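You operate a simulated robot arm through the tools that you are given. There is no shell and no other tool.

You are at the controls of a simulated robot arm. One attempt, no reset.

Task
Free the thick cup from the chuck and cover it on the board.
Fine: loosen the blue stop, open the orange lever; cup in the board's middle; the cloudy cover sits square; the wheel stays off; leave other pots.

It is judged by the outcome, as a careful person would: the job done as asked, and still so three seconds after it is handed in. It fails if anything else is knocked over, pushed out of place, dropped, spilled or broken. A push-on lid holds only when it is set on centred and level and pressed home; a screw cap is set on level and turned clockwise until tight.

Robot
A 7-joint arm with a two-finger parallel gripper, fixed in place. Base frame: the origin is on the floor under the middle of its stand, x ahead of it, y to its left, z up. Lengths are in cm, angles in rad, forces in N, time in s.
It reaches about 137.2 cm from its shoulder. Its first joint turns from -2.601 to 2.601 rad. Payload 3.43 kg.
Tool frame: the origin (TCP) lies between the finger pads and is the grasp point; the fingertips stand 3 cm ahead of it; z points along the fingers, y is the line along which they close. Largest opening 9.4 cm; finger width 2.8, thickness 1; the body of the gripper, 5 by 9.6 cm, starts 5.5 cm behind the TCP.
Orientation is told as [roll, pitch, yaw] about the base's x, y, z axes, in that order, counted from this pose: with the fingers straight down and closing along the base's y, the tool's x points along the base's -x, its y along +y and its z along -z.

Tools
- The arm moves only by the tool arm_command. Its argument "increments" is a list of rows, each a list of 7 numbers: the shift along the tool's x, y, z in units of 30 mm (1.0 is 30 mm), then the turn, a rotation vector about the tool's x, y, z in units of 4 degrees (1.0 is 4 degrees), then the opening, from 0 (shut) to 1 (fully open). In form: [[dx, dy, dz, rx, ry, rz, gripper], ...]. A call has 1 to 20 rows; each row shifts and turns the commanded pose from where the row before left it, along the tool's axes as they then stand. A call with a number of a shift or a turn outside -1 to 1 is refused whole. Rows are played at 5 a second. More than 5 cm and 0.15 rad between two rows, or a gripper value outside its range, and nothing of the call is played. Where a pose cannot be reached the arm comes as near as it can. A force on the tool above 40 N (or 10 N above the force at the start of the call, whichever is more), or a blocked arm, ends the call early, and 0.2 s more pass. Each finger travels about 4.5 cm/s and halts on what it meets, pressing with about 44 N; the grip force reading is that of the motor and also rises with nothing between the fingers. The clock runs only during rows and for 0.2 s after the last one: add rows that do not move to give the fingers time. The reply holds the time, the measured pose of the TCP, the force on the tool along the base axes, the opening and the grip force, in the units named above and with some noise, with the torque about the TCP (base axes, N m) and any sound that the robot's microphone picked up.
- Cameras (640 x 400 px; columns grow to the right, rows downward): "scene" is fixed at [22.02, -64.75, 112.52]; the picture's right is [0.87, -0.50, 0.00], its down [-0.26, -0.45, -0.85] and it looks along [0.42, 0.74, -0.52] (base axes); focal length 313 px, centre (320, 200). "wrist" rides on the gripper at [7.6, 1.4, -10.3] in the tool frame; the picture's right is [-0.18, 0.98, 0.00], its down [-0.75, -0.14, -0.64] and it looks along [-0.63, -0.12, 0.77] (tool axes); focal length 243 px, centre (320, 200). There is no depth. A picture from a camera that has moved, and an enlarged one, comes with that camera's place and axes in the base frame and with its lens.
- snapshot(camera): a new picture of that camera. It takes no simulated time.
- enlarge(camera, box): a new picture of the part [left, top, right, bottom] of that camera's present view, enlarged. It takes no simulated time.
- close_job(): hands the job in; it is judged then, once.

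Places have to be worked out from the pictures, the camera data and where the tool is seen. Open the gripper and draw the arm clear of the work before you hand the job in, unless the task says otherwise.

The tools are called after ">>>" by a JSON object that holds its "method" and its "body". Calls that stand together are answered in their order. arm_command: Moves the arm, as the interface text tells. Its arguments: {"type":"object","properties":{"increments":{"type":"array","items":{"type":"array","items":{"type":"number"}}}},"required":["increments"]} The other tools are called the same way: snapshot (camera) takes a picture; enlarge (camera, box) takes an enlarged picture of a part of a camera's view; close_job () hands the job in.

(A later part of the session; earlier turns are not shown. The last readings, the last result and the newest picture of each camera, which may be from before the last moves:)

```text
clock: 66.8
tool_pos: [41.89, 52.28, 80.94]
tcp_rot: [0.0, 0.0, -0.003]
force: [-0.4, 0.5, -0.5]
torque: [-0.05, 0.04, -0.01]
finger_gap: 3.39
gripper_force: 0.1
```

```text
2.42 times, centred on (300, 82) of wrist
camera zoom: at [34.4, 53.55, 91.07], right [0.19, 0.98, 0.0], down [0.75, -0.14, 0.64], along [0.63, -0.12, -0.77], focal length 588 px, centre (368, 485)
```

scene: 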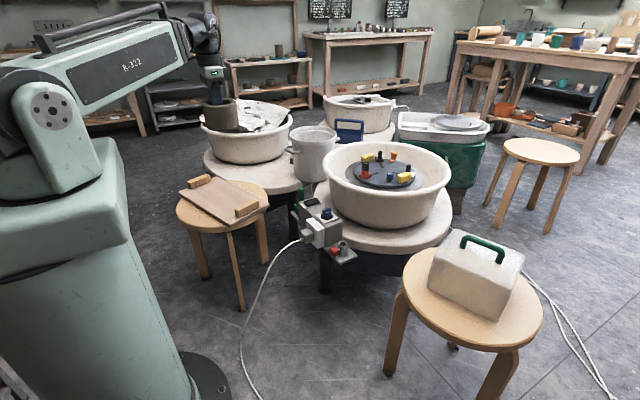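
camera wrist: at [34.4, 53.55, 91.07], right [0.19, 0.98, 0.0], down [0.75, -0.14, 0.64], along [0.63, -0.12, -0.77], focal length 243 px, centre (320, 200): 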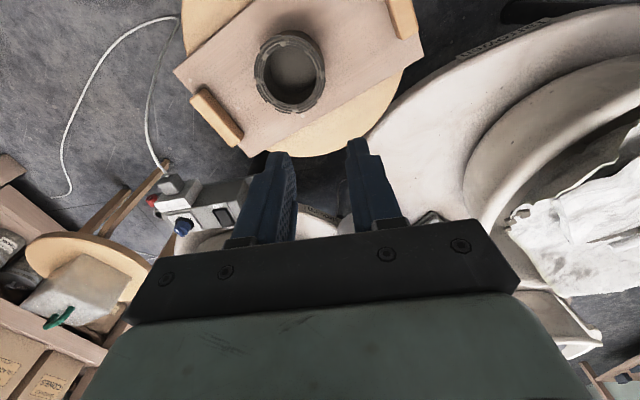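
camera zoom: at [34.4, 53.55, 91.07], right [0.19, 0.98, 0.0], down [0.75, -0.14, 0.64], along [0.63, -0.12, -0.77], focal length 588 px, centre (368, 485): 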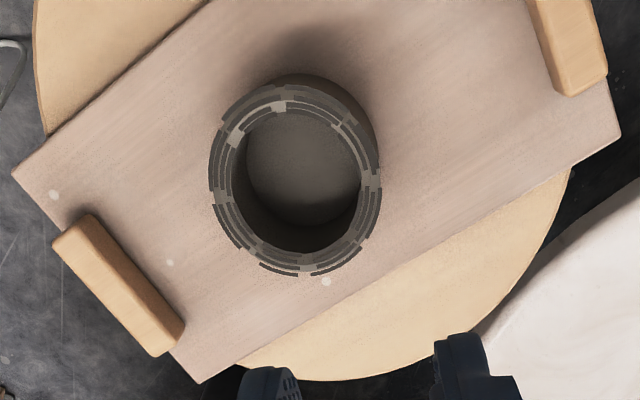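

The cup centre ([41.6, 48.1]) lies within 3 mm of the board's centre ([41.7, 48.35]), and the board's short axis is at ≈20.4°. Now I go across, high, towards the cover's stool to look at its handle.

>>> {"method": "arm_command", "body": {"increments": [[0, -0.5, -0.7, 0, 0, 0, 0.6], [-0.2, -0.8, -0.8, 0, 0, 0, 0.6], [-0.35, -1, -0.8, 0, 0, 0, 0.6], [-0.35, -1, -0.5, 0, 0, 0, 0.6], [-0.35, -1, 0, 0, 0, 0, 0.6], [-0.35, -1, 0, 0, 0, 0, 0.6], [-0.35, -1, 0, 0, 0, 0, 0.6], [-0.35, -1, 0, 0, 0, 0, 0.6], [-0.35, -1, 0, 0, 0, 0, 0.6], [-0.35, -1, 0, 0, 0, 0, 0.6], [-0.35, -1, 0, 0, 0, 0, 0.6], [-0.35, -1, 0, 0, 0, 0, 0.6], [-0.35, -1, 0, 0, 0, 0, 0.6], [-0.35, -1, 0, 0, 0, 0, 0.6], [-0.35, -1, 0, 0, 0, 0, 0.6], [-0.35, -1, 0, 0, 0, 0, 0.6], [-0.35, -1, 0, 0, 0, 0, 0.6], [-0.35, -1, 0, 0, 0, 0, 0.6], [-0.35, -1, 0, 0, 0, 0, 0.6], [-0.35, -1, 0, 0, 0, 0, 0.6]]}}

>>> {"method": "arm_command", "body": {"increments": [[-0.45, -1, 0, 0, 0, 0, 0.6], [-0.45, -1, 0, 0, 0, 0, 0.6], [-0.45, -1, 0, 0, 0, 0, 0.6], [-0.45, -1, 0, 0, 0, 0, 0.6], [-0.45, -1, 0, 0, 0, 0, 0.6], [-0.45, -1, 0, 0, 0, 0, 0.6], [-0.3, -0.8, 0, 0, 0, 0, 0.6], [-0.2, -0.4, 0, 0, 0, 0, 0.6], [0, 0, 0, 0, 0, 0, 0.6], [0, 0, 0, 0, 0, 0, 0.6]]}}

>>> {"method": "snapshot", "body": {"camera": "wrist"}}

>>> {"method": "snapshot", "body": {"camera": "scene"}}

```text
clock: 71.0
tool_pos: [61.39, -5.74, 89.11]
tcp_rot: [0.0, 0.0, -0.004]
force: [-0.4, -1.0, 1.1]
torque: [0.0, 0.0, -0.02]
finger_gap: 5.65
gripper_force: 0.1
```

```text
clock: 73.2
tool_pos: [70.91, -27.31, 89.36]
tcp_rot: [-0.001, 0.0, -0.001]
force: [-0.3, 0.4, 0.3]
torque: [-0.02, -0.03, 0.01]
finger_gap: 5.65
gripper_force: 0.0
```

```text
taken
camera wrist: at [63.26, -25.96, 99.53], right [0.19, 0.98, 0.0], down [0.75, -0.14, 0.64], along [0.63, -0.12, -0.77], focal length 243 px, centre (320, 200)
```

wrist: 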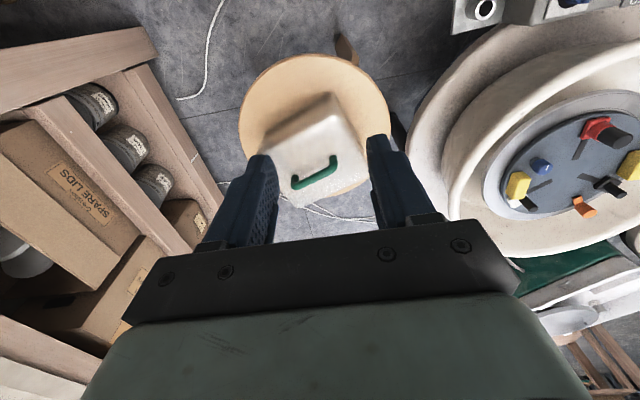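

```text
taken
```

scene: 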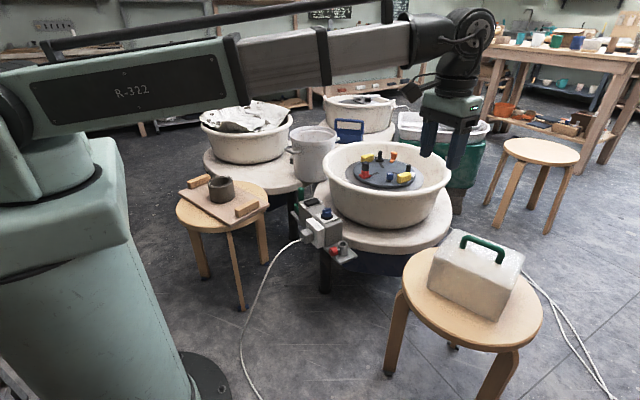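

The chuck stays open and undisturbed, and the cup stands on the board. I enlarge both views of the cover and its handle.

>>> {"method": "enlarge", "body": {"camera": "wrist", "box": [230, 50, 400, 220]}}

>>> {"method": "enlarge", "body": {"camera": "scene", "box": [420, 220, 540, 330]}}

```text
2.35 times, centred on (315, 135) of wrist
camera zoom: at [63.26, -25.96, 99.53], right [0.19, 0.98, 0.0], down [0.75, -0.14, 0.64], along [0.63, -0.12, -0.77], focal length 571 px, centre (332, 353)
```

zoom: 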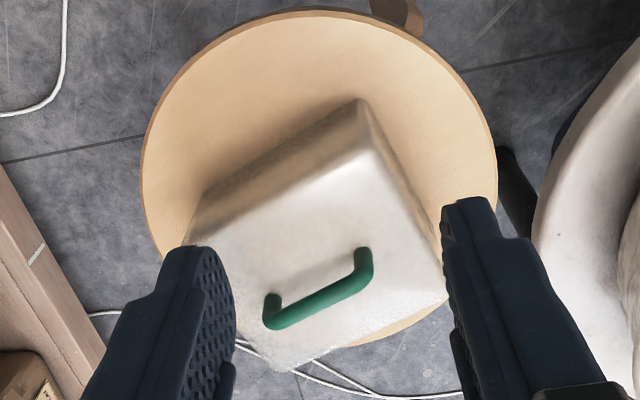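

```text
3.64 times, centred on (480, 275) of scene
camera zoom: at [22.02, -64.75, 112.52], right [0.87, -0.5, 0.0], down [-0.26, -0.45, -0.85], along [0.42, 0.74, -0.52], focal length 1137 px, centre (-262, -73)
```

zoom: 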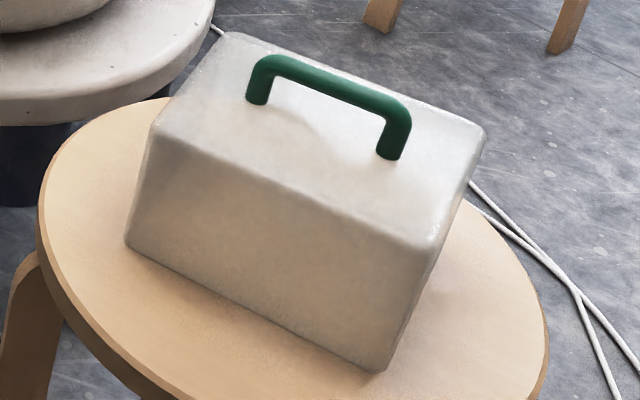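

The handle's bar runs from about [86.5, -28.3] to [89.6, -35.4] at z≈62.5 (angle ≈112°), with the cover's top at z≈58.7, nearly parallel to the board's long side. I move above the handle's middle and turn the hand to close across the bar.

>>> {"method": "arm_command", "body": {"increments": [[-0.95, -0.256, 0, 0, 0, 0, 0.6], [-0.95, -0.256, 0, 0, 0, 0, 0.6], [-0.95, -0.256, 0, 0, 0, 0, 0.6], [-0.95, -0.256, 0, 0, 0, 0, 0.6], [-0.95, -0.256, 0, 0, 0, 0, 0.6], [-0.95, -0.256, 0, 0, 0, 0, 0.6], [0, 0, 0, 0, 0, 1, 0.6], [0, 0, 0, 0, 0, 1, 0.6], [0, 0, 0, 0, 0, 1, 0.6], [0, 0, 0, 0, 0, 1, 0.6], [0, 0, 0, 0, 0, 1, 0.6], [0, 0, 0, 0, 0, 1, 0.6], [0, 0, 0, 0, 0, 1, 0.6], [0, 0, 0, 0, 0, 1, 0.6], [0, 0, 0, 0, 0, 1, 0.6], [0, 0, 0, 0, 0, 1, 0.6], [0, 0, 0, 0, 0, 1, 0.6], [0, 0, 0, 0, 0, 1, 0.6], [0, 0, 0, 0, 0, 1, 0.6], [0, 0, 0, 0, 0, 1, 0.6]]}}

>>> {"method": "arm_command", "body": {"increments": [[0, 0, 0, 0, 0, 1, 0.6], [0, 0, 0, 0, 0, 1, 0.6], [0, 0, 0, 0, 0, 1, 0.6], [0, 0, 0.5, 0, 0, 0, 0.6], [0, 0, 0.9, 0, 0, 0, 0.6], [0, 0, 0.9, 0, 0, 0, 0.6], [0, 0, 0.9, 0, 0, 0, 0.6], [0, 0, 0.6, 0, 0, 0, 0.6], [0, 0, 0, 0, 0, 0, 0.6], [0, 0, 0, 0, 0, 0, 0.6]]}}

>>> {"method": "snapshot", "body": {"camera": "wrist"}}

>>> {"method": "snapshot", "body": {"camera": "scene"}}

```text
clock: 77.4
tool_pos: [88.02, -31.95, 89.4]
tcp_rot: [0.001, 0.001, -0.982]
force: [0.6, 0.0, 0.1]
torque: [-0.02, -0.03, 0.01]
finger_gap: 5.62
gripper_force: 0.1
```

```text
clock: 79.6
tool_pos: [87.94, -32.1, 77.97]
tcp_rot: [0.0, 0.001, -1.188]
force: [0.3, -0.6, -0.6]
torque: [-0.01, -0.04, -0.03]
finger_gap: 5.65
gripper_force: 0.1
```

```text
taken
camera wrist: at [86.5, -24.65, 88.13], right [0.98, 0.2, 0.0], down [0.15, -0.75, 0.64], along [0.13, -0.63, -0.77], focal length 243 px, centre (320, 200)
```

wrist: 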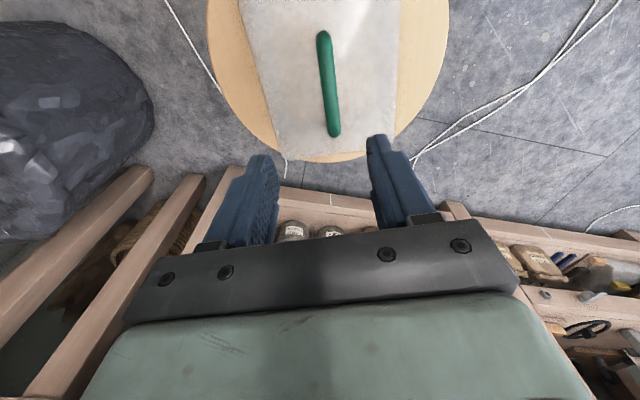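

```text
taken
```

scene: 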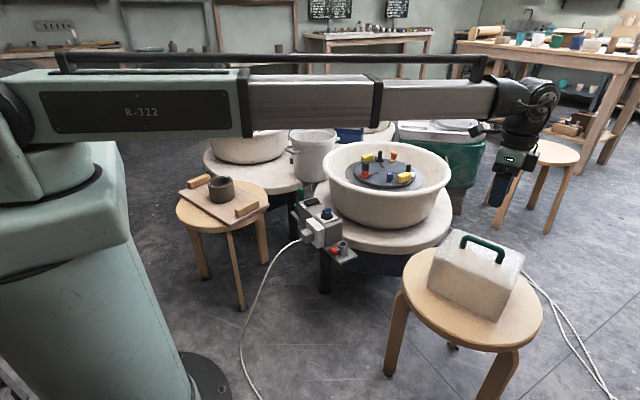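

>>> {"method": "enlarge", "body": {"camera": "wrist", "box": [200, 0, 450, 165]}}

```text
2.42 times, centred on (325, 82) of wrist
camera zoom: at [86.5, -24.65, 88.13], right [0.98, 0.2, 0.0], down [0.15, -0.75, 0.64], along [0.13, -0.63, -0.77], focal length 588 px, centre (308, 485)
```

zoom: 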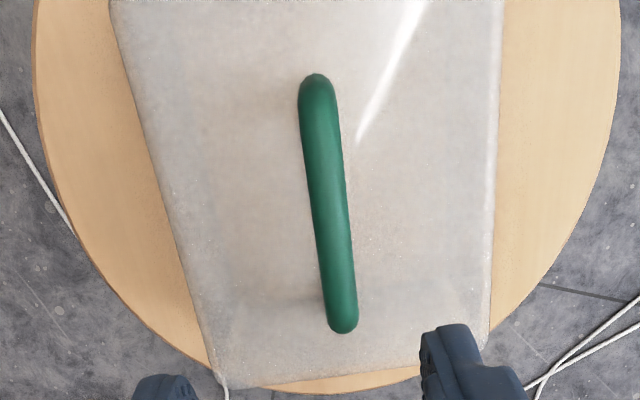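

From directly above, the bar's middle is at about [88.75, -31.5] and its direction ≈110.2°. I correct the position and angle and descend to just above the handle.

>>> {"method": "arm_command", "body": {"increments": [[0.085, 0.325, 0, 0, 0, 0.4, 0.5], [0, 0, 0.6, 0, 0, 0, 0.45], [0, 0, 0.9, 0, 0, 0, 0.45], [0, 0, 0.9, 0, 0, 0, 0.45], [0, 0, 0.7, 0, 0, 0, 0.45], [0, 0, 0, 0, 0, 0, 0.45], [0, 0, 0, 0, 0, 0, 0.45]]}}

>>> {"method": "enlarge", "body": {"camera": "wrist", "box": [200, 0, 450, 220]}}

>>> {"method": "enlarge", "body": {"camera": "scene", "box": [410, 180, 550, 330]}}

```text
clock: 81.2
tool_pos: [88.93, -31.34, 68.73]
tcp_rot: [-0.001, -0.001, -1.216]
force: [-0.5, 0.6, 0.4]
torque: [-0.01, 0.0, -0.01]
finger_gap: 4.22
gripper_force: 0.1
```

```text
1.82 times, centred on (325, 110) of wrist
camera zoom: at [87.66, -23.96, 78.94], right [0.99, 0.17, 0.0], down [0.13, -0.76, 0.64], along [0.11, -0.63, -0.77], focal length 441 px, centre (311, 364)
```

zoom: 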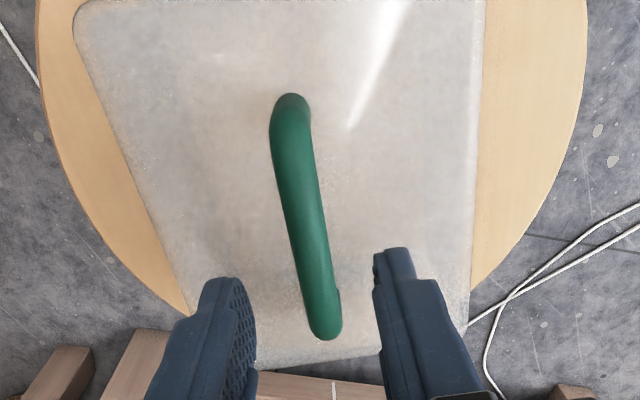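

```text
2.67 times, centred on (480, 255) of scene
camera zoom: at [22.02, -64.75, 112.52], right [0.87, -0.5, 0.0], down [-0.26, -0.45, -0.85], along [0.42, 0.74, -0.52], focal length 834 px, centre (-107, 53)
```

zoom: 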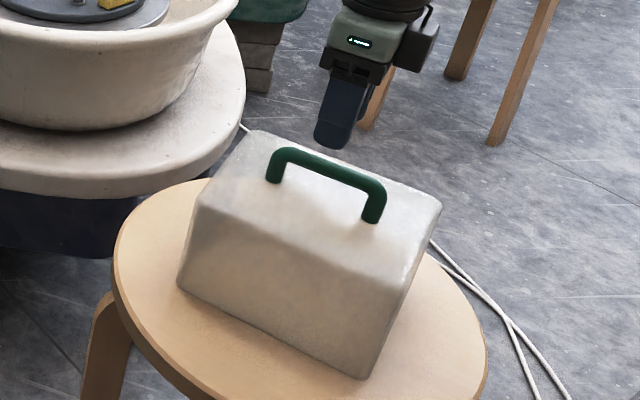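

The bar passes right between the fingers ([88.9, -31.3], ≈110°). I descend so the pads are level with the bar, keeping the tips above the cover's top.

>>> {"method": "arm_command", "body": {"increments": [[0, 0, 0.5, 0, 0, 0, 0.45], [0, 0, 0.5, 0, 0, 0, 0.45], [0, 0, 0.5, 0, 0, 0, 0.45], [0, 0, 0.3, 0, 0, 0, 0.45], [0, 0, 0.13, 0, 0, 0, 0.45], [0, 0, 0, 0, 0, 0, 0.45], [0, 0, 0, 0, 0, 0, 0.45]]}}

>>> {"method": "enlarge", "body": {"camera": "wrist", "box": [200, 40, 450, 240]}}

>>> {"method": "enlarge", "body": {"camera": "scene", "box": [430, 200, 530, 290]}}

```text
clock: 82.8
tool_pos: [88.87, -31.62, 62.89]
tcp_rot: [-0.001, 0.001, -1.216]
force: [0.5, -0.1, -0.2]
torque: [0.03, -0.01, 0.0]
finger_gap: 4.22
gripper_force: 0.1
```

```text
2.00 times, centred on (325, 140) of wrist
camera zoom: at [87.56, -24.05, 73.11], right [0.99, 0.17, 0.0], down [0.13, -0.76, 0.64], along [0.11, -0.63, -0.77], focal length 485 px, centre (310, 320)
```

zoom: 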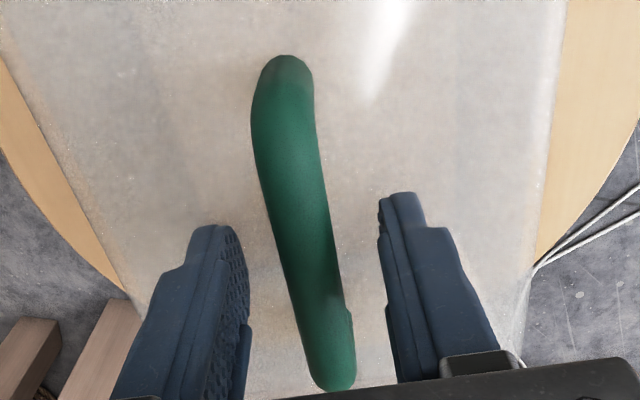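

```text
4.44 times, centred on (480, 245) of scene
camera zoom: at [22.02, -64.75, 112.52], right [0.87, -0.5, 0.0], down [-0.26, -0.45, -0.85], along [0.42, 0.74, -0.52], focal length 1390 px, centre (-391, 0)
```

zoom: 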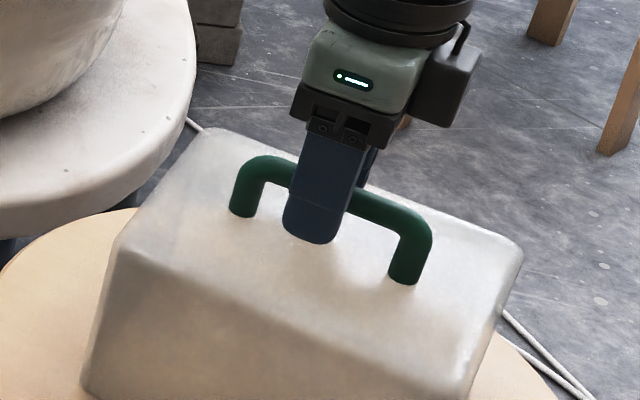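

The fingers straddle the bar at its middle. I close on it.

>>> {"method": "arm_command", "body": {"increments": [[0, 0, 0, 0, 0, 0, 0.25], [0, 0, 0, 0, 0, 0, 0], [0, 0, 0, 0, 0, 0, 0], [0, 0, 0, 0, 0, 0, 0], [0, 0, 0, 0, 0, 0, 0]]}}

>>> {"method": "enlarge", "body": {"camera": "wrist", "box": [200, 40, 450, 240]}}

>>> {"method": "enlarge", "body": {"camera": "scene", "box": [420, 200, 540, 330]}}

```text
clock: 84.0
tool_pos: [88.77, -31.48, 62.91]
tcp_rot: [0.0, 0.0, -1.216]
force: [0.5, 0.8, 0.8]
torque: [-0.01, -0.03, -0.14]
finger_gap: 1.5
gripper_force: 43.8
```

```text
2.00 times, centred on (325, 140) of wrist
camera zoom: at [87.55, -24.05, 73.11], right [0.99, 0.17, 0.0], down [0.13, -0.76, 0.64], along [0.11, -0.63, -0.77], focal length 485 px, centre (310, 320)
```

zoom: 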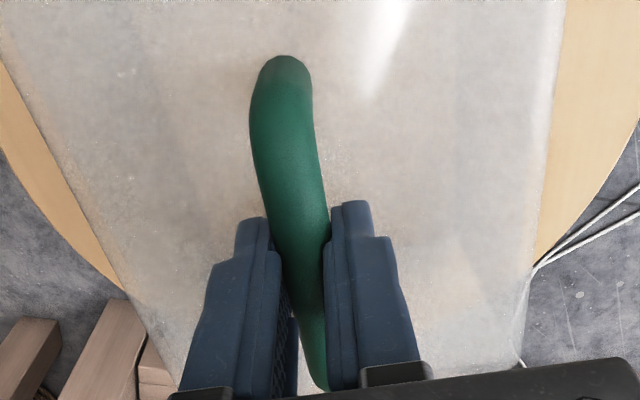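

```text
3.08 times, centred on (480, 265) of scene
camera zoom: at [22.02, -64.75, 112.52], right [0.87, -0.5, 0.0], down [-0.26, -0.45, -0.85], along [0.42, 0.74, -0.52], focal length 962 px, centre (-172, 0)
```

zoom: 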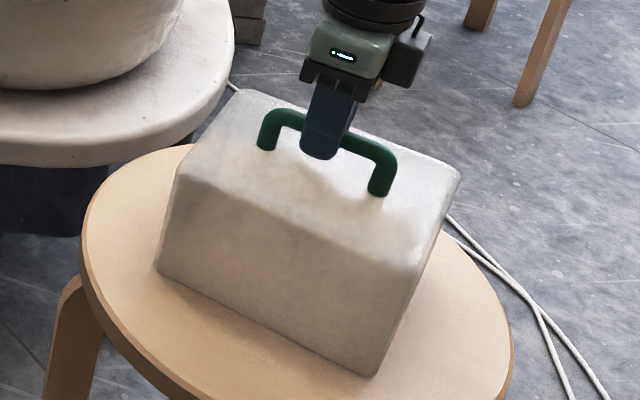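

The bar is held at 1.5 cm. I lift slowly and check that the cover comes up level.

>>> {"method": "arm_command", "body": {"increments": [[0, 0, -0.1, 0, 0, 0, 0], [0, 0, -0.2, 0, 0, 0, 0], [0, 0, -0.3, 0, 0, 0, 0], [0, 0, -0.4, 0, 0, 0, 0], [0, 0, -0.4, 0, 0, 0, 0], [0, 0, 0, 0, 0, 0, 0], [0, 0, 0, 0, 0, 0, 0]]}}

>>> {"method": "enlarge", "body": {"camera": "wrist", "box": [200, 0, 450, 240]}}

>>> {"method": "enlarge", "body": {"camera": "scene", "box": [420, 190, 540, 330]}}

```text
clock: 85.6
tool_pos: [88.85, -31.47, 67.13]
tcp_rot: [0.0, 0.0, -1.216]
force: [0.3, -0.1, -1.9]
torque: [-0.03, 0.01, 0.02]
finger_gap: 1.5
gripper_force: 43.9
```

```text
1.67 times, centred on (325, 120) of wrist
camera zoom: at [87.6, -23.98, 77.33], right [0.99, 0.17, 0.0], down [0.13, -0.76, 0.64], along [0.11, -0.63, -0.77], focal length 404 px, centre (312, 333)
```

zoom: 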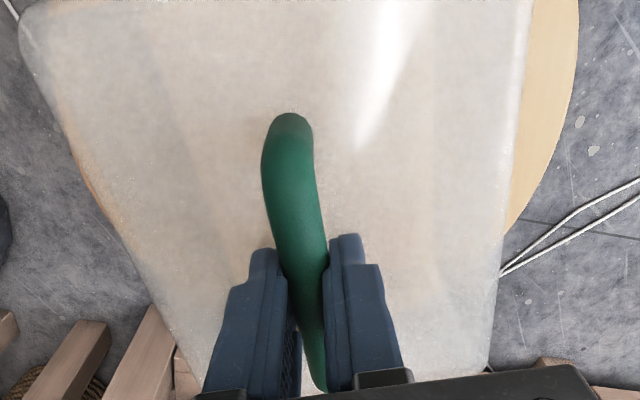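

```text
2.86 times, centred on (480, 260) of scene
camera zoom: at [22.02, -64.75, 112.52], right [0.87, -0.5, 0.0], down [-0.26, -0.45, -0.85], along [0.42, 0.74, -0.52], focal length 893 px, centre (-137, 29)
```

zoom: 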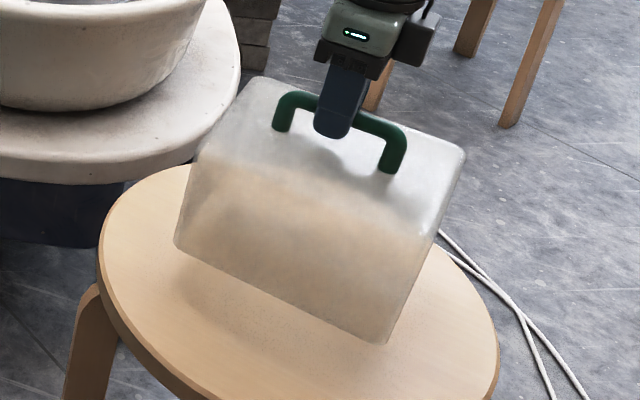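

The cover hangs level (about 2 N). I raise it straight up well clear of everything before crossing.

>>> {"method": "arm_command", "body": {"increments": [[0, 0, -0.4, 0, 0, 0, 0], [0, 0, -0.7, 0, 0, 0, 0], [0, 0, -0.9, 0, 0, 0, 0], [0, 0, -0.9, 0, 0, 0, 0], [0, 0, -0.9, 0, 0, 0, 0], [0, 0, -0.9, 0, 0, 0, 0], [0, 0, -0.9, 0, 0, 0, 0], [0, 0, -0.9, 0, 0, 0, 0], [0, 0, -0.9, 0, 0, 0, 0], [0, 0, -0.6, 0, 0, 0, 0], [0, 0, -0.3, 0, 0, 0, 0], [0, 0, 0, 0, 0, 0, 0]]}}

>>> {"method": "snapshot", "body": {"camera": "scene"}}

```text
clock: 88.2
tool_pos: [88.6, -31.51, 92.08]
tcp_rot: [0.0, 0.0, -1.217]
force: [0.3, 0.0, -2.3]
torque: [0.02, 0.01, 0.0]
finger_gap: 1.52
gripper_force: 43.9
```

```text
taken
```

scene: 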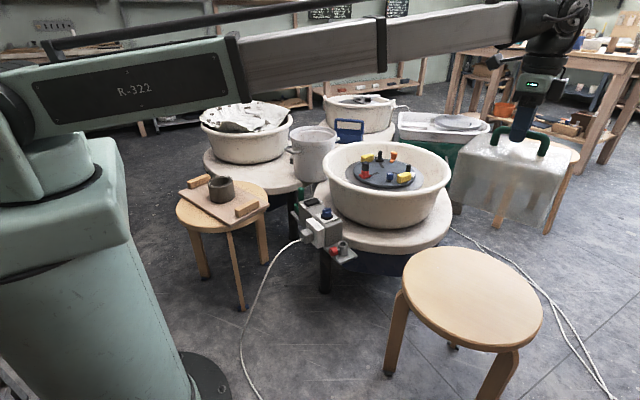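

The cover is high and level. I carry it across towards the board with the hand's angle unchanged.

>>> {"method": "arm_command", "body": {"increments": [[0.3, -0.05, 0, 0, 0, 0, 0], [0.6, -0.11, 0, 0, 0, 0, 0], [0.85, -0.155, 0, 0, 0, 0, 0], [0.95, -0.172, 0, 0, 0, 0, 0], [0.95, -0.172, 0, 0, 0, 0, 0], [0.95, -0.172, 0, 0, 0, 0, 0], [0.95, -0.172, 0, 0, 0, 0, 0], [0.95, -0.172, 0, 0, 0, 0, 0], [0.95, -0.172, 0, 0, 0, 0, 0], [0.95, -0.172, 0, 0, 0, 0, 0], [0.95, -0.172, 0, 0, 0, 0, 0], [0.95, -0.172, 0, 0, 0, 0, 0], [0.95, -0.172, 0, 0, 0, 0, 0], [0.95, -0.172, 0, 0, 0, 0, 0], [0.95, -0.172, 0, 0, 0, 0, 0], [0.95, -0.172, 0, 0, 0, 0, 0], [0.85, -0.155, 0, 0, 0, 0, 0], [0.5, -0.1, 0, 0, 0, 0, 0], [0, 0, 0, 0, 0, 0, 0]]}}

>>> {"method": "snapshot", "body": {"camera": "scene"}}

```text
clock: 92.2
tool_pos: [64.84, 9.05, 92.09]
tcp_rot: [0.001, -0.001, -1.217]
force: [1.0, 0.2, -1.9]
torque: [0.05, 0.02, 0.02]
finger_gap: 1.48
gripper_force: 43.7
```

```text
taken
```

scene: 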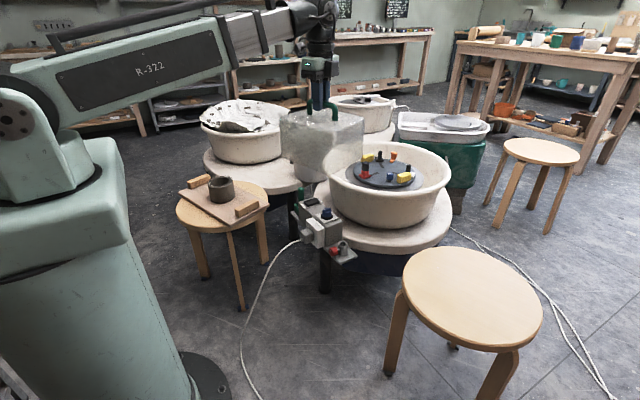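

All well. I continue the crossing to hover over the board.

>>> {"method": "arm_command", "body": {"increments": [[0.4, -0.073, 0, 0, 0, 0, 0], [0.8, -0.146, 0, 0, 0, 0, 0], [0.97, -0.177, 0, 0, 0, 0, 0], [0.97, -0.177, 0, 0, 0, 0, 0], [0.97, -0.177, 0, 0, 0, 0, 0], [0.97, -0.177, 0, 0, 0, 0, 0], [0.97, -0.177, 0, 0, 0, 0, 0], [0.97, -0.177, 0, 0, 0, 0, 0], [0.97, -0.177, 0, 0, 0, 0, 0], [0.97, -0.177, 0, 0, 0, 0, 0], [0.97, -0.177, 0, 0, 0, 0, 0], [0.97, -0.177, 0, 0, 0, 0, 0], [0.97, -0.177, 0, 0, 0, 0, 0], [0.97, -0.177, 0, 0, 0, 0, 0], [0.8, -0.146, 0, 0, 0, 0, 0], [0.6, -0.109, 0, 0, 0, 0, 0], [0.56, -0.102, 0, 0, 0, 0, 0], [0, 0, 0, 0, 0, 0, 0], [0, 0, 0, 0, 0, 0, 0]]}}

>>> {"method": "snapshot", "body": {"camera": "scene"}}

>>> {"method": "snapshot", "body": {"camera": "wrist"}}

```text
clock: 96.2
tool_pos: [41.74, 48.05, 91.97]
tcp_rot: [-0.002, 0.0, -1.216]
force: [-0.3, -0.8, -3.3]
torque: [0.0, 0.01, -0.02]
finger_gap: 1.5
gripper_force: 44.1
```

```text
taken
```

scene: 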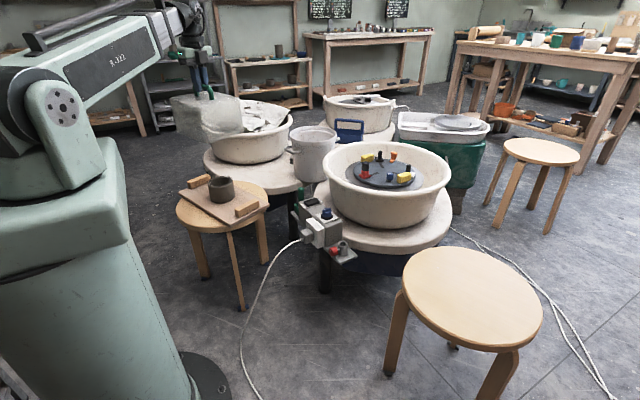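

```text
taken
camera wrist: at [40.46, 55.5, 102.2], right [0.99, 0.17, 0.0], down [0.13, -0.76, 0.64], along [0.11, -0.63, -0.77], focal length 243 px, centre (320, 200)
```

wrist: 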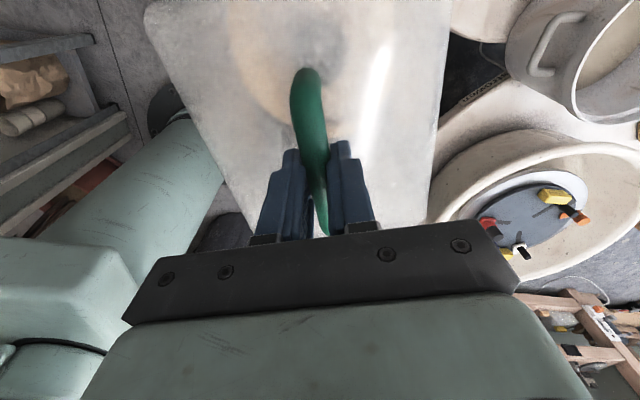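

The pose is reached with the angle kept. I lower partway (about 20 cm) and then check alignment over the board and cup.

>>> {"method": "arm_command", "body": {"increments": [[0, 0, 0.4, 0, 0, 0, 0], [0, 0, 0.8, 0, 0, 0, 0], [0, 0, 0.9, 0, 0, 0, 0], [0, 0, 0.9, 0, 0, 0, 0], [0, 0, 0.9, 0, 0, 0, 0], [0, 0, 0.9, 0, 0, 0, 0], [0, 0, 0.8, 0, 0, 0, 0], [0, 0, 0.3, 0, 0, 0, 0], [0, 0, 0, 0, 0, 0, 0], [0, 0, 0, 0, 0, 0, 0]]}}

>>> {"method": "enlarge", "body": {"camera": "scene", "box": [160, 100, 290, 240]}}

>>> {"method": "snapshot", "body": {"camera": "wrist"}}

```text
clock: 98.4
tool_pos: [41.77, 48.07, 74.34]
tcp_rot: [0.0, 0.001, -1.215]
force: [-0.3, 0.6, -1.1]
torque: [0.02, 0.04, 0.0]
finger_gap: 1.52
gripper_force: 43.7
```

```text
2.86 times, centred on (225, 170) of scene
camera zoom: at [22.02, -64.75, 112.52], right [0.87, -0.5, 0.0], down [-0.26, -0.45, -0.85], along [0.42, 0.74, -0.52], focal length 893 px, centre (591, 286)
```

zoom: 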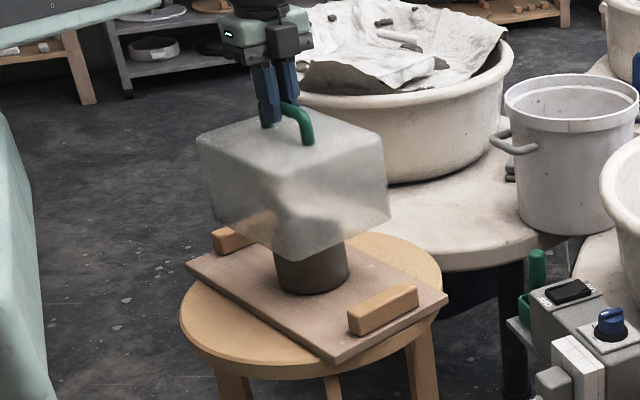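

```text
taken
camera wrist: at [40.48, 55.48, 84.46], right [0.99, 0.17, 0.0], down [0.13, -0.76, 0.64], along [0.11, -0.63, -0.77], focal length 243 px, centre (320, 200)
```

wrist: 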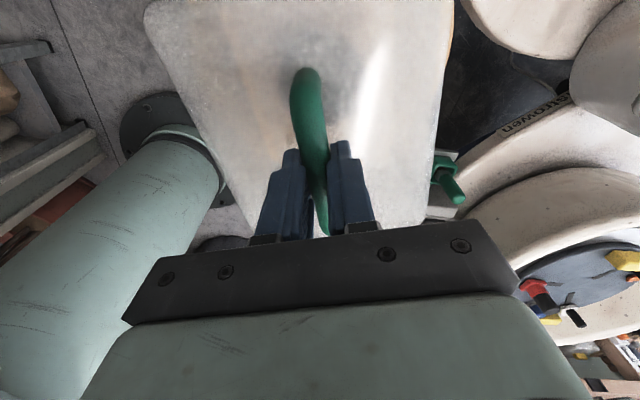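

The cover hovers above the cup, about 4 cm clear. I enlarge to check its edges against the board's before lowering further.

>>> {"method": "enlarge", "body": {"camera": "scene", "box": [185, 120, 265, 230]}}

>>> {"method": "enlarge", "body": {"camera": "wrist", "box": [130, 0, 480, 240]}}

```text
3.64 times, centred on (225, 175) of scene
camera zoom: at [22.02, -64.75, 112.52], right [0.87, -0.5, 0.0], down [-0.26, -0.45, -0.85], along [0.42, 0.74, -0.52], focal length 1137 px, centre (666, 291)
```

zoom: 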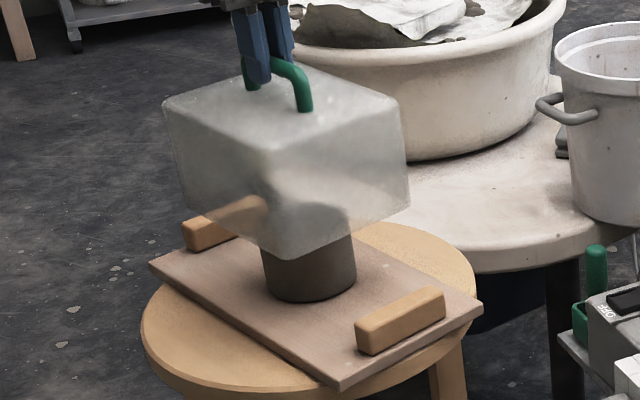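

```text
1.67 times, centred on (305, 120) of wrist
camera zoom: at [40.48, 55.48, 84.46], right [0.99, 0.17, 0.0], down [0.13, -0.76, 0.64], along [0.11, -0.63, -0.77], focal length 404 px, centre (345, 333)
```

zoom: 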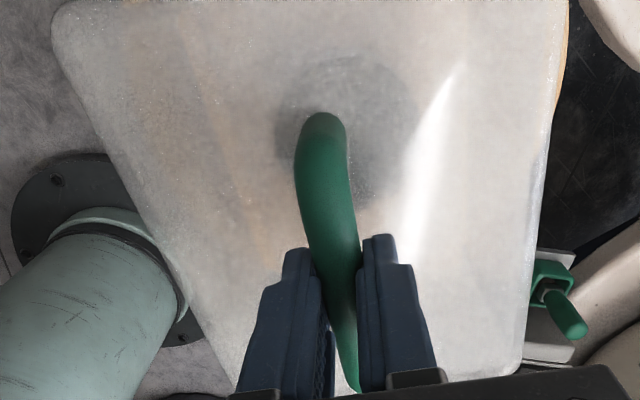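

Through the cloudy cover the cup shows right under the hand, and the cover's edges lie at -6.9/+7.4 cm across, so I shift 3 mm sideways. Then I lower to about 3 cm above the expected contact.

>>> {"method": "arm_command", "body": {"increments": [[0, -0.1, 0.3, 0, 0, 0, 0], [0, 0, 0.6, 0, 0, 0, 0], [0, 0, 0.7, 0, 0, 0, 0], [0, 0, 0.6, 0, 0, 0, 0], [0, 0, 0.4, 0, 0, 0, 0], [0, 0, 0.2, 0, 0, 0, 0], [0, 0, 0, 0, 0, 0, 0], [0, 0, 0, 0, 0, 0, 0]]}}

>>> {"method": "enlarge", "body": {"camera": "scene", "box": [170, 130, 280, 235]}}

>>> {"method": "snapshot", "body": {"camera": "wrist"}}

```text
clock: 100.2
tool_pos: [41.58, 47.85, 65.87]
tcp_rot: [0.001, 0.0, -1.215]
force: [0.2, 0.0, -3.0]
torque: [-0.01, 0.06, 0.03]
finger_gap: 1.49
gripper_force: 44.0
```

```text
3.81 times, centred on (225, 182) of scene
camera zoom: at [22.02, -64.75, 112.52], right [0.87, -0.5, 0.0], down [-0.26, -0.45, -0.85], along [0.42, 0.74, -0.52], focal length 1191 px, centre (682, 267)
```

zoom: 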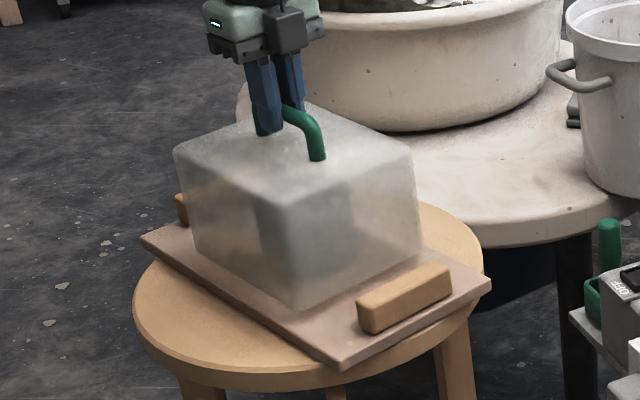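

```text
taken
camera wrist: at [40.32, 55.41, 76.04], right [0.99, 0.17, 0.0], down [0.13, -0.76, 0.64], along [0.11, -0.63, -0.77], focal length 243 px, centre (320, 200)
```

wrist: 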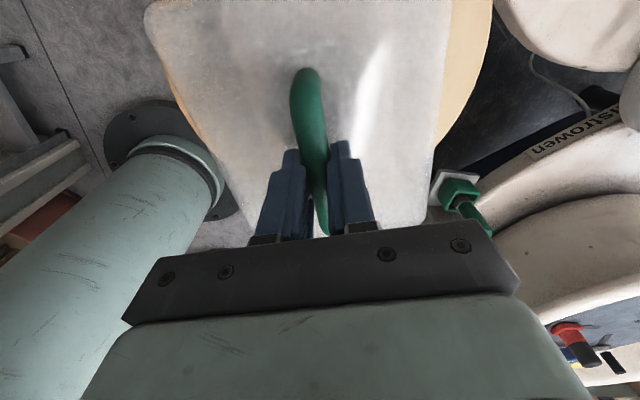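

The cover is now about 3 cm up, over the board with the cup inside. I enlarge more to compare the cover's bottom edges with the board's edges.

>>> {"method": "enlarge", "body": {"camera": "scene", "box": [185, 160, 265, 228]}}

```text
5.88 times, centred on (225, 194) of scene
camera zoom: at [22.02, -64.75, 112.52], right [0.87, -0.5, 0.0], down [-0.26, -0.45, -0.85], along [0.42, 0.74, -0.52], focal length 1839 px, centre (879, 235)
```

zoom: 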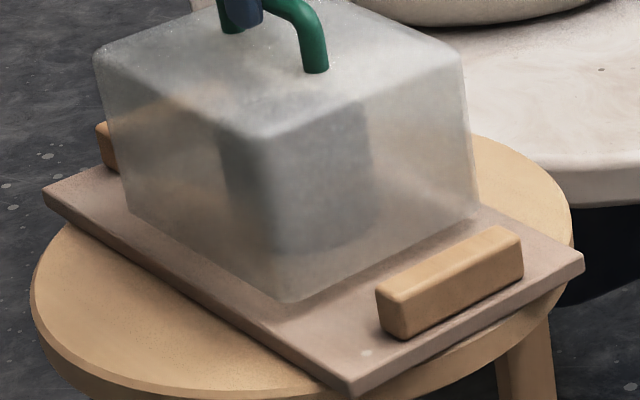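

Comparing edges, the cover is parallel to the board within about 1° and the bottom seems only about 1.5 cm up. I lower a further 7 mm in small steps and look again.

>>> {"method": "arm_command", "body": {"increments": [[0, 0, 0.08, 0, 0, 0, 0], [0, 0, 0.08, 0, 0, 0, 0], [0, 0, 0.08, 0, 0, 0, 0], [0, 0, 0, 0, 0, 0, 0], [0, 0, 0, 0, 0, 0, 0]]}}

>>> {"method": "enlarge", "body": {"camera": "scene", "box": [185, 160, 265, 228]}}

```text
clock: 101.4
tool_pos: [41.52, 47.91, 65.25]
tcp_rot: [-0.001, 0.0, -1.216]
force: [0.8, -0.4, -2.9]
torque: [0.01, 0.01, -0.01]
finger_gap: 1.51
gripper_force: 44.0
```

```text
5.88 times, centred on (225, 194) of scene
camera zoom: at [22.02, -64.75, 112.52], right [0.87, -0.5, 0.0], down [-0.26, -0.45, -0.85], along [0.42, 0.74, -0.52], focal length 1839 px, centre (879, 235)
```

zoom: 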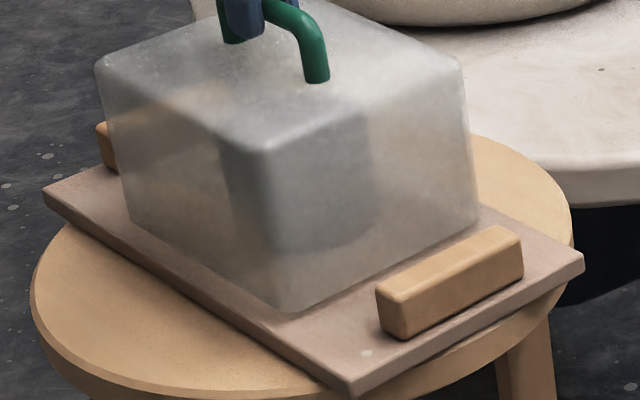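

Still free (about 2.9 N hanging). I go on in 2 mm steps, watching the force.

>>> {"method": "arm_command", "body": {"increments": [[0, 0, 0.06, 0, 0, 0, 0], [0, 0, 0.06, 0, 0, 0, 0], [0, 0, 0, 0, 0, 0, 0], [0, 0, 0, 0, 0, 0, 0]]}}

>>> {"method": "enlarge", "body": {"camera": "scene", "box": [185, 160, 265, 228]}}

```text
clock: 102.4
tool_pos: [41.56, 47.79, 64.87]
tcp_rot: [0.0, 0.0, -1.216]
force: [0.3, -0.6, -3.0]
torque: [0.01, 0.01, 0.01]
finger_gap: 1.5
gripper_force: 43.8
```

```text
5.88 times, centred on (225, 194) of scene
camera zoom: at [22.02, -64.75, 112.52], right [0.87, -0.5, 0.0], down [-0.26, -0.45, -0.85], along [0.42, 0.74, -0.52], focal length 1839 px, centre (879, 235)
```

zoom: 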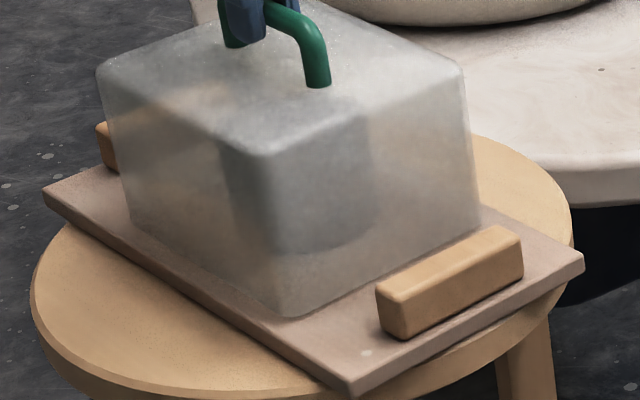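

The bottom is within a few millimetres; the front margin looks about 0.3 cm smaller than the back one and the cover about 0.7° off, so I make that tiny correction while it is still free, then continue down.

>>> {"method": "arm_command", "body": {"increments": [[0, 0.08, 0, 0, 0, 0.17, 0], [0, 0, 0, 0, 0, 0, 0], [0, 0, 0.05, 0, 0, 0, 0], [0, 0, 0, 0, 0, 0, 0], [0, 0, 0, 0, 0, 0, 0]]}}

>>> {"method": "enlarge", "body": {"camera": "scene", "box": [185, 160, 265, 228]}}

```text
clock: 103.6
tool_pos: [41.74, 47.92, 64.7]
tcp_rot: [0.001, 0.0, -1.229]
force: [0.9, -0.3, -2.7]
torque: [0.03, -0.02, 0.03]
finger_gap: 1.49
gripper_force: 43.9
```

```text
5.88 times, centred on (225, 194) of scene
camera zoom: at [22.02, -64.75, 112.52], right [0.87, -0.5, 0.0], down [-0.26, -0.45, -0.85], along [0.42, 0.74, -0.52], focal length 1839 px, centre (879, 235)
```

zoom: 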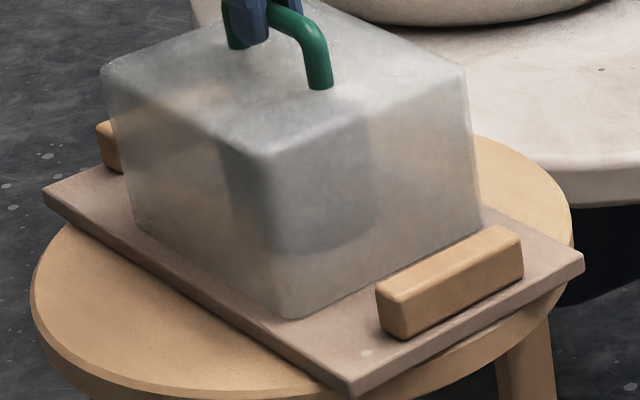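

Still hanging free. I keep lowering in 1.5 mm steps.

>>> {"method": "arm_command", "body": {"increments": [[0, 0, 0.05, 0, 0, 0, 0], [0, 0, 0, 0, 0, 0, 0], [0, 0, 0.05, 0, 0, 0, 0], [0, 0, 0, 0, 0, 0, 0], [0, 0, 0, 0, 0, 0, 0]]}}

>>> {"method": "enlarge", "body": {"camera": "scene", "box": [185, 160, 265, 228]}}

```text
clock: 104.8
tool_pos: [41.83, 47.82, 64.51]
tcp_rot: [0.001, 0.002, -1.23]
force: [0.0, -1.6, 28.1]
torque: [0.04, 0.01, 0.01]
finger_gap: 1.53
gripper_force: 44.2
```

```text
5.88 times, centred on (225, 194) of scene
camera zoom: at [22.02, -64.75, 112.52], right [0.87, -0.5, 0.0], down [-0.26, -0.45, -0.85], along [0.42, 0.74, -0.52], focal length 1839 px, centre (879, 235)
```

zoom: 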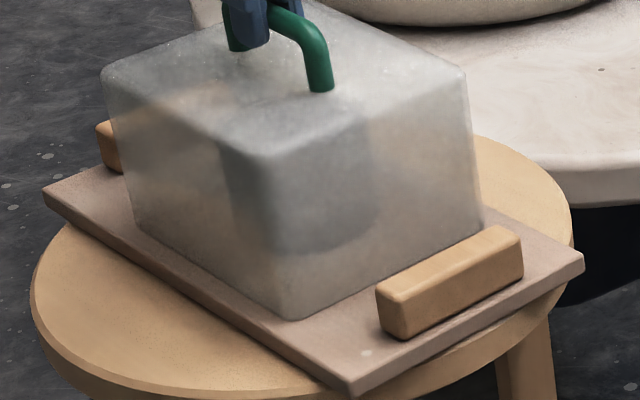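

The cover touched down on the board (force jumped to 28 N). I ease off the pressure a little and check squareness at higher magnification before releasing.

>>> {"method": "arm_command", "body": {"increments": [[0, 0, -0.035, 0, 0, 0, 0], [0, 0, 0, 0, 0, 0, 0]]}}

>>> {"method": "enlarge", "body": {"camera": "scene", "box": [176, 185, 232, 230]}}

>>> {"method": "enlarge", "body": {"camera": "scene", "box": [215, 180, 275, 230]}}

```text
clock: 105.4
tool_pos: [41.8, 47.9, 64.43]
tcp_rot: [-0.002, -0.002, -1.228]
force: [-2.6, -2.1, 8.0]
torque: [0.63, 0.32, 0.07]
finger_gap: 1.49
gripper_force: 43.8
```

```text
8.89 times, centred on (204, 208) of scene
camera zoom: at [22.02, -64.75, 112.52], right [0.87, -0.5, 0.0], down [-0.26, -0.45, -0.85], along [0.42, 0.74, -0.52], focal length 2779 px, centre (1351, 133)
```

zoom: 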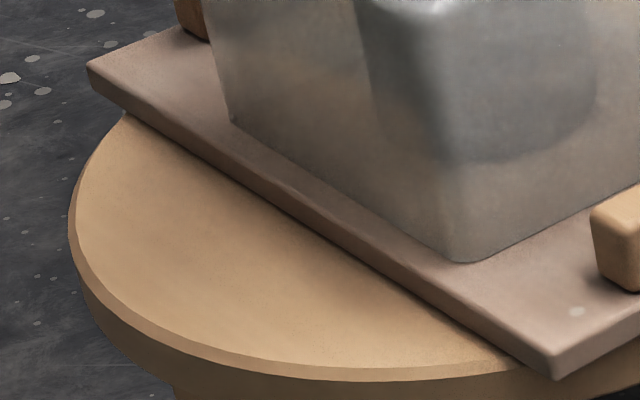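

```text
8.00 times, centred on (245, 205) of scene
camera zoom: at [22.02, -64.75, 112.52], right [0.87, -0.5, 0.0], down [-0.26, -0.45, -0.85], along [0.42, 0.74, -0.52], focal length 2502 px, centre (920, 160)
```

zoom: 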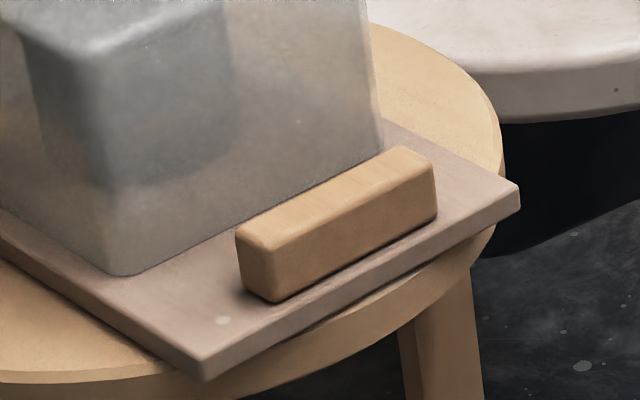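

The cover's bottom edges run parallel to the board's edges with even margins, and it rests on the board. I relieve the last bit of load and open the fingers.

>>> {"method": "arm_command", "body": {"increments": [[0, 0, -0.012, 0, 0, 0, 0], [0, 0, 0, 0, 0, 0, 0.18], [0, 0, 0, 0, 0, 0, 0.3], [0, 0, 0, 0, 0, 0, 0.4], [0, 0, 0, 0, 0, 0, 0.4], [0, 0, 0, 0, 0, 0, 0.4]]}}

>>> {"method": "enlarge", "body": {"camera": "scene", "box": [185, 140, 265, 228]}}

>>> {"method": "enlarge", "body": {"camera": "wrist", "box": [200, 0, 450, 240]}}

```text
clock: 106.8
tool_pos: [41.71, 47.95, 64.5]
tcp_rot: [-0.001, 0.001, -1.229]
force: [0.2, -0.1, 0.4]
torque: [0.0, 0.01, 0.04]
finger_gap: 3.77
gripper_force: 0.1
```

```text
4.55 times, centred on (225, 184) of scene
camera zoom: at [22.02, -64.75, 112.52], right [0.87, -0.5, 0.0], down [-0.26, -0.45, -0.85], along [0.42, 0.74, -0.52], focal length 1421 px, centre (752, 273)
```

zoom: 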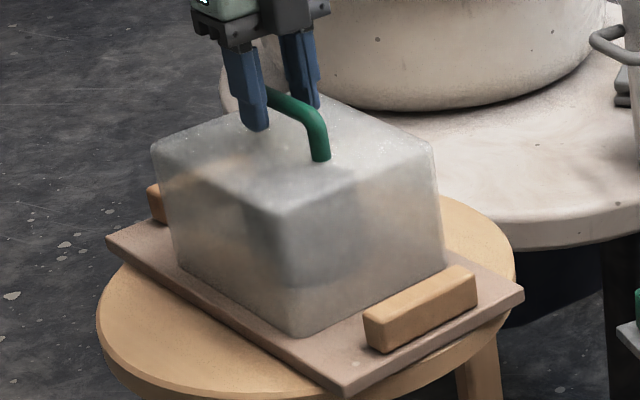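

```text
1.67 times, centred on (325, 120) of wrist
camera zoom: at [40.58, 55.35, 74.71], right [0.99, 0.16, 0.0], down [0.12, -0.76, 0.64], along [0.1, -0.63, -0.77], focal length 404 px, centre (312, 333)
```

zoom: 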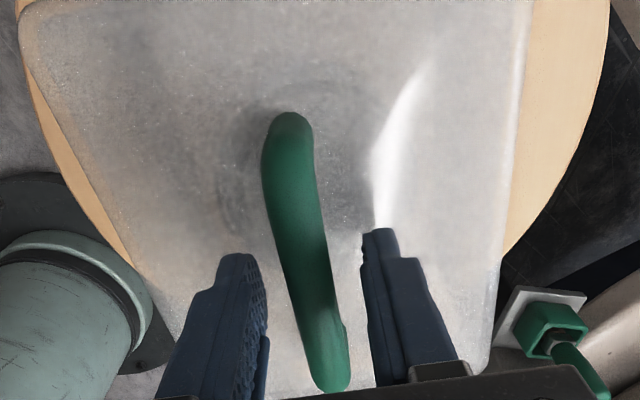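

Released; the cover stands on the board. I rise straight up, clear of the handle, and look from above.

>>> {"method": "arm_command", "body": {"increments": [[0, 0, -0.3, 0, 0, 0, 0.4], [0, 0, -0.7, 0, 0, 0, 0.4], [0, 0, -1, 0, 0, 0, 0.4], [0, 0, -1, 0, 0, 0, 0.4], [0, 0, -1, 0, 0, 0, 0.4], [0, 0, -1, 0, 0, 0, 0.4], [0, 0, -1, 0, 0, 0, 0.4], [0, 0, -1, 0, 0, 0, 0.4], [0, 0, -1, 0, 0, 0, 0.4], [0, 0, -0.5, 0, 0, 0, 0.4], [0, 0, 0, 0, 0, 0, 0.4]]}}

>>> {"method": "snapshot", "body": {"camera": "wrist"}}

>>> {"method": "enlarge", "body": {"camera": "scene", "box": [170, 140, 280, 235]}}

```text
clock: 109.2
tool_pos: [41.7, 47.73, 90.16]
tcp_rot: [-0.002, -0.001, -1.228]
force: [-0.2, -0.8, -0.5]
torque: [0.0, -0.01, 0.0]
finger_gap: 3.77
gripper_force: 0.1
```

```text
taken
camera wrist: at [40.46, 55.22, 100.34], right [0.99, 0.16, 0.0], down [0.12, -0.76, 0.64], along [0.1, -0.63, -0.77], focal length 243 px, centre (320, 200)
```

wrist: 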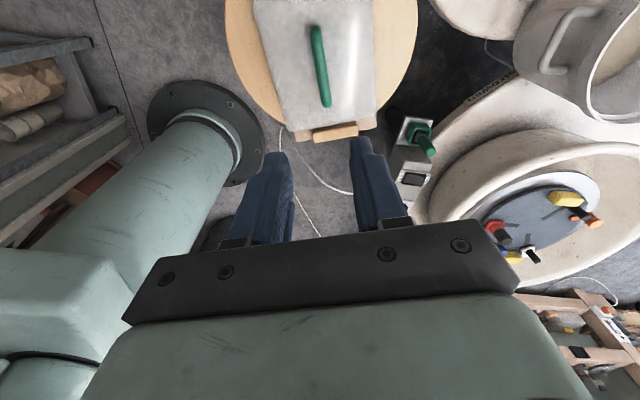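

```text
4.21 times, centred on (225, 188) of scene
camera zoom: at [22.02, -64.75, 112.52], right [0.87, -0.5, 0.0], down [-0.26, -0.45, -0.85], along [0.42, 0.74, -0.52], focal length 1317 px, centre (720, 253)
```

zoom: 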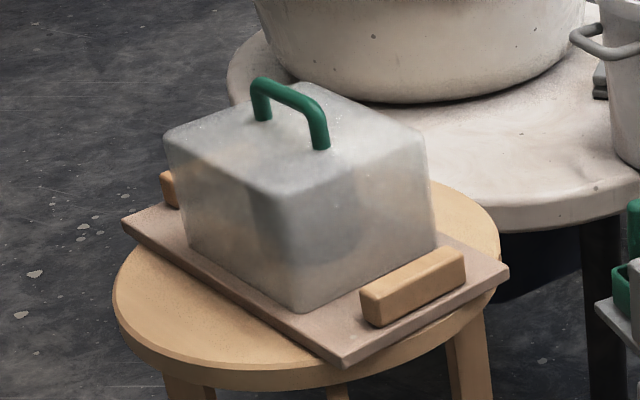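

It stands level and square by this view. I turn the hand back and draw off to look at the whole board from another side.

>>> {"method": "arm_command", "body": {"increments": [[0, 0, -0.2, 0, 0, -0.978, 0.4], [0, 0, -0.2, 0, 0, -0.978, 0.4], [0, 0, -0.2, 0, 0, -0.978, 0.4], [0, 0, -0.2, 0, 0, -0.978, 0.4], [0, 0, -0.2, 0, 0, -0.978, 0.4], [0, 0, -0.2, 0, 0, -0.978, 0.4], [0, 0, -0.2, 0, 0, -0.978, 0.4], [0, 0, 0, 0, 0, -0.978, 0.4], [0, 0, 0, 0, 0, -0.978, 0.4], [0, 0, 0, 0, 0, -0.978, 0.4], [0, 0, 0, 0, 0, -0.978, 0.4], [0, 0, 0, 0, 0, -0.978, 0.4], [0, 0, 0, 0, 0, -0.978, 0.4], [0, 0, 0, 0, 0, -0.978, 0.4], [0, 0, 0, 0, 0, -0.978, 0.4], [0, 0, 0, 0, 0, -0.978, 0.4], [0, 0, 0, 0, 0, -0.978, 0.4], [0, 0, 0, 0, 0, -0.978, 0.4], [0.5, 0, 0, 0, 0, 0, 0.4], [0.5, 0, 0, 0, 0, 0, 0.4]]}}

>>> {"method": "arm_command", "body": {"increments": [[0.7, 0, 0, 0, 0, 0, 0.4], [0.7, 0, 0, 0, 0, 0, 0.4], [0, 0, 0, 0, 0, 0, 0.4], [0, 0, 0, 0, 0, 0, 0.4]]}}

>>> {"method": "snapshot", "body": {"camera": "wrist"}}

>>> {"method": "snapshot", "body": {"camera": "scene"}}

```text
clock: 113.4
tool_pos: [38.63, 47.83, 94.26]
tcp_rot: [0.0, -0.002, 0.0]
force: [-0.2, -0.1, -0.5]
torque: [-0.01, 0.02, 0.05]
finger_gap: 3.75
gripper_force: 0.1
```

```text
clock: 114.4
tool_pos: [34.41, 47.95, 94.29]
tcp_rot: [0.0, 0.0, 0.0]
force: [1.0, 0.3, 0.1]
torque: [0.01, 0.0, 0.0]
finger_gap: 3.78
gripper_force: 0.0
```

```text
taken
camera wrist: at [26.88, 49.22, 104.58], right [0.18, 0.98, 0.0], down [0.75, -0.14, 0.64], along [0.63, -0.12, -0.77], focal length 243 px, centre (320, 200)
```

wrist: 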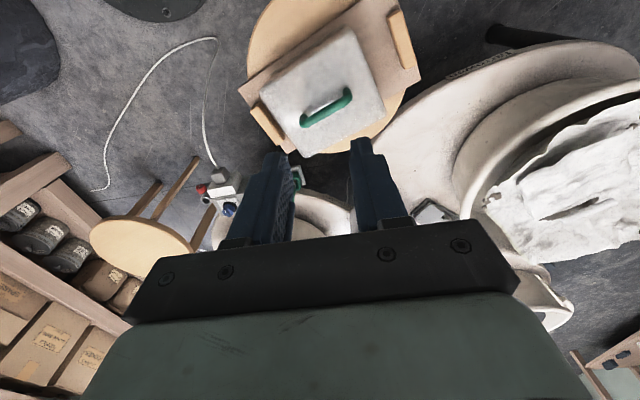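

```text
taken
```

scene: 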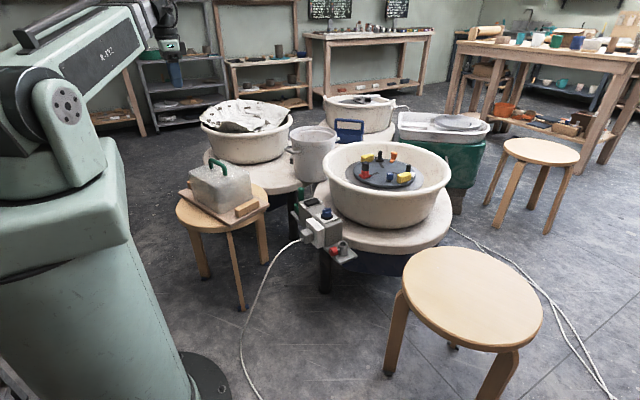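

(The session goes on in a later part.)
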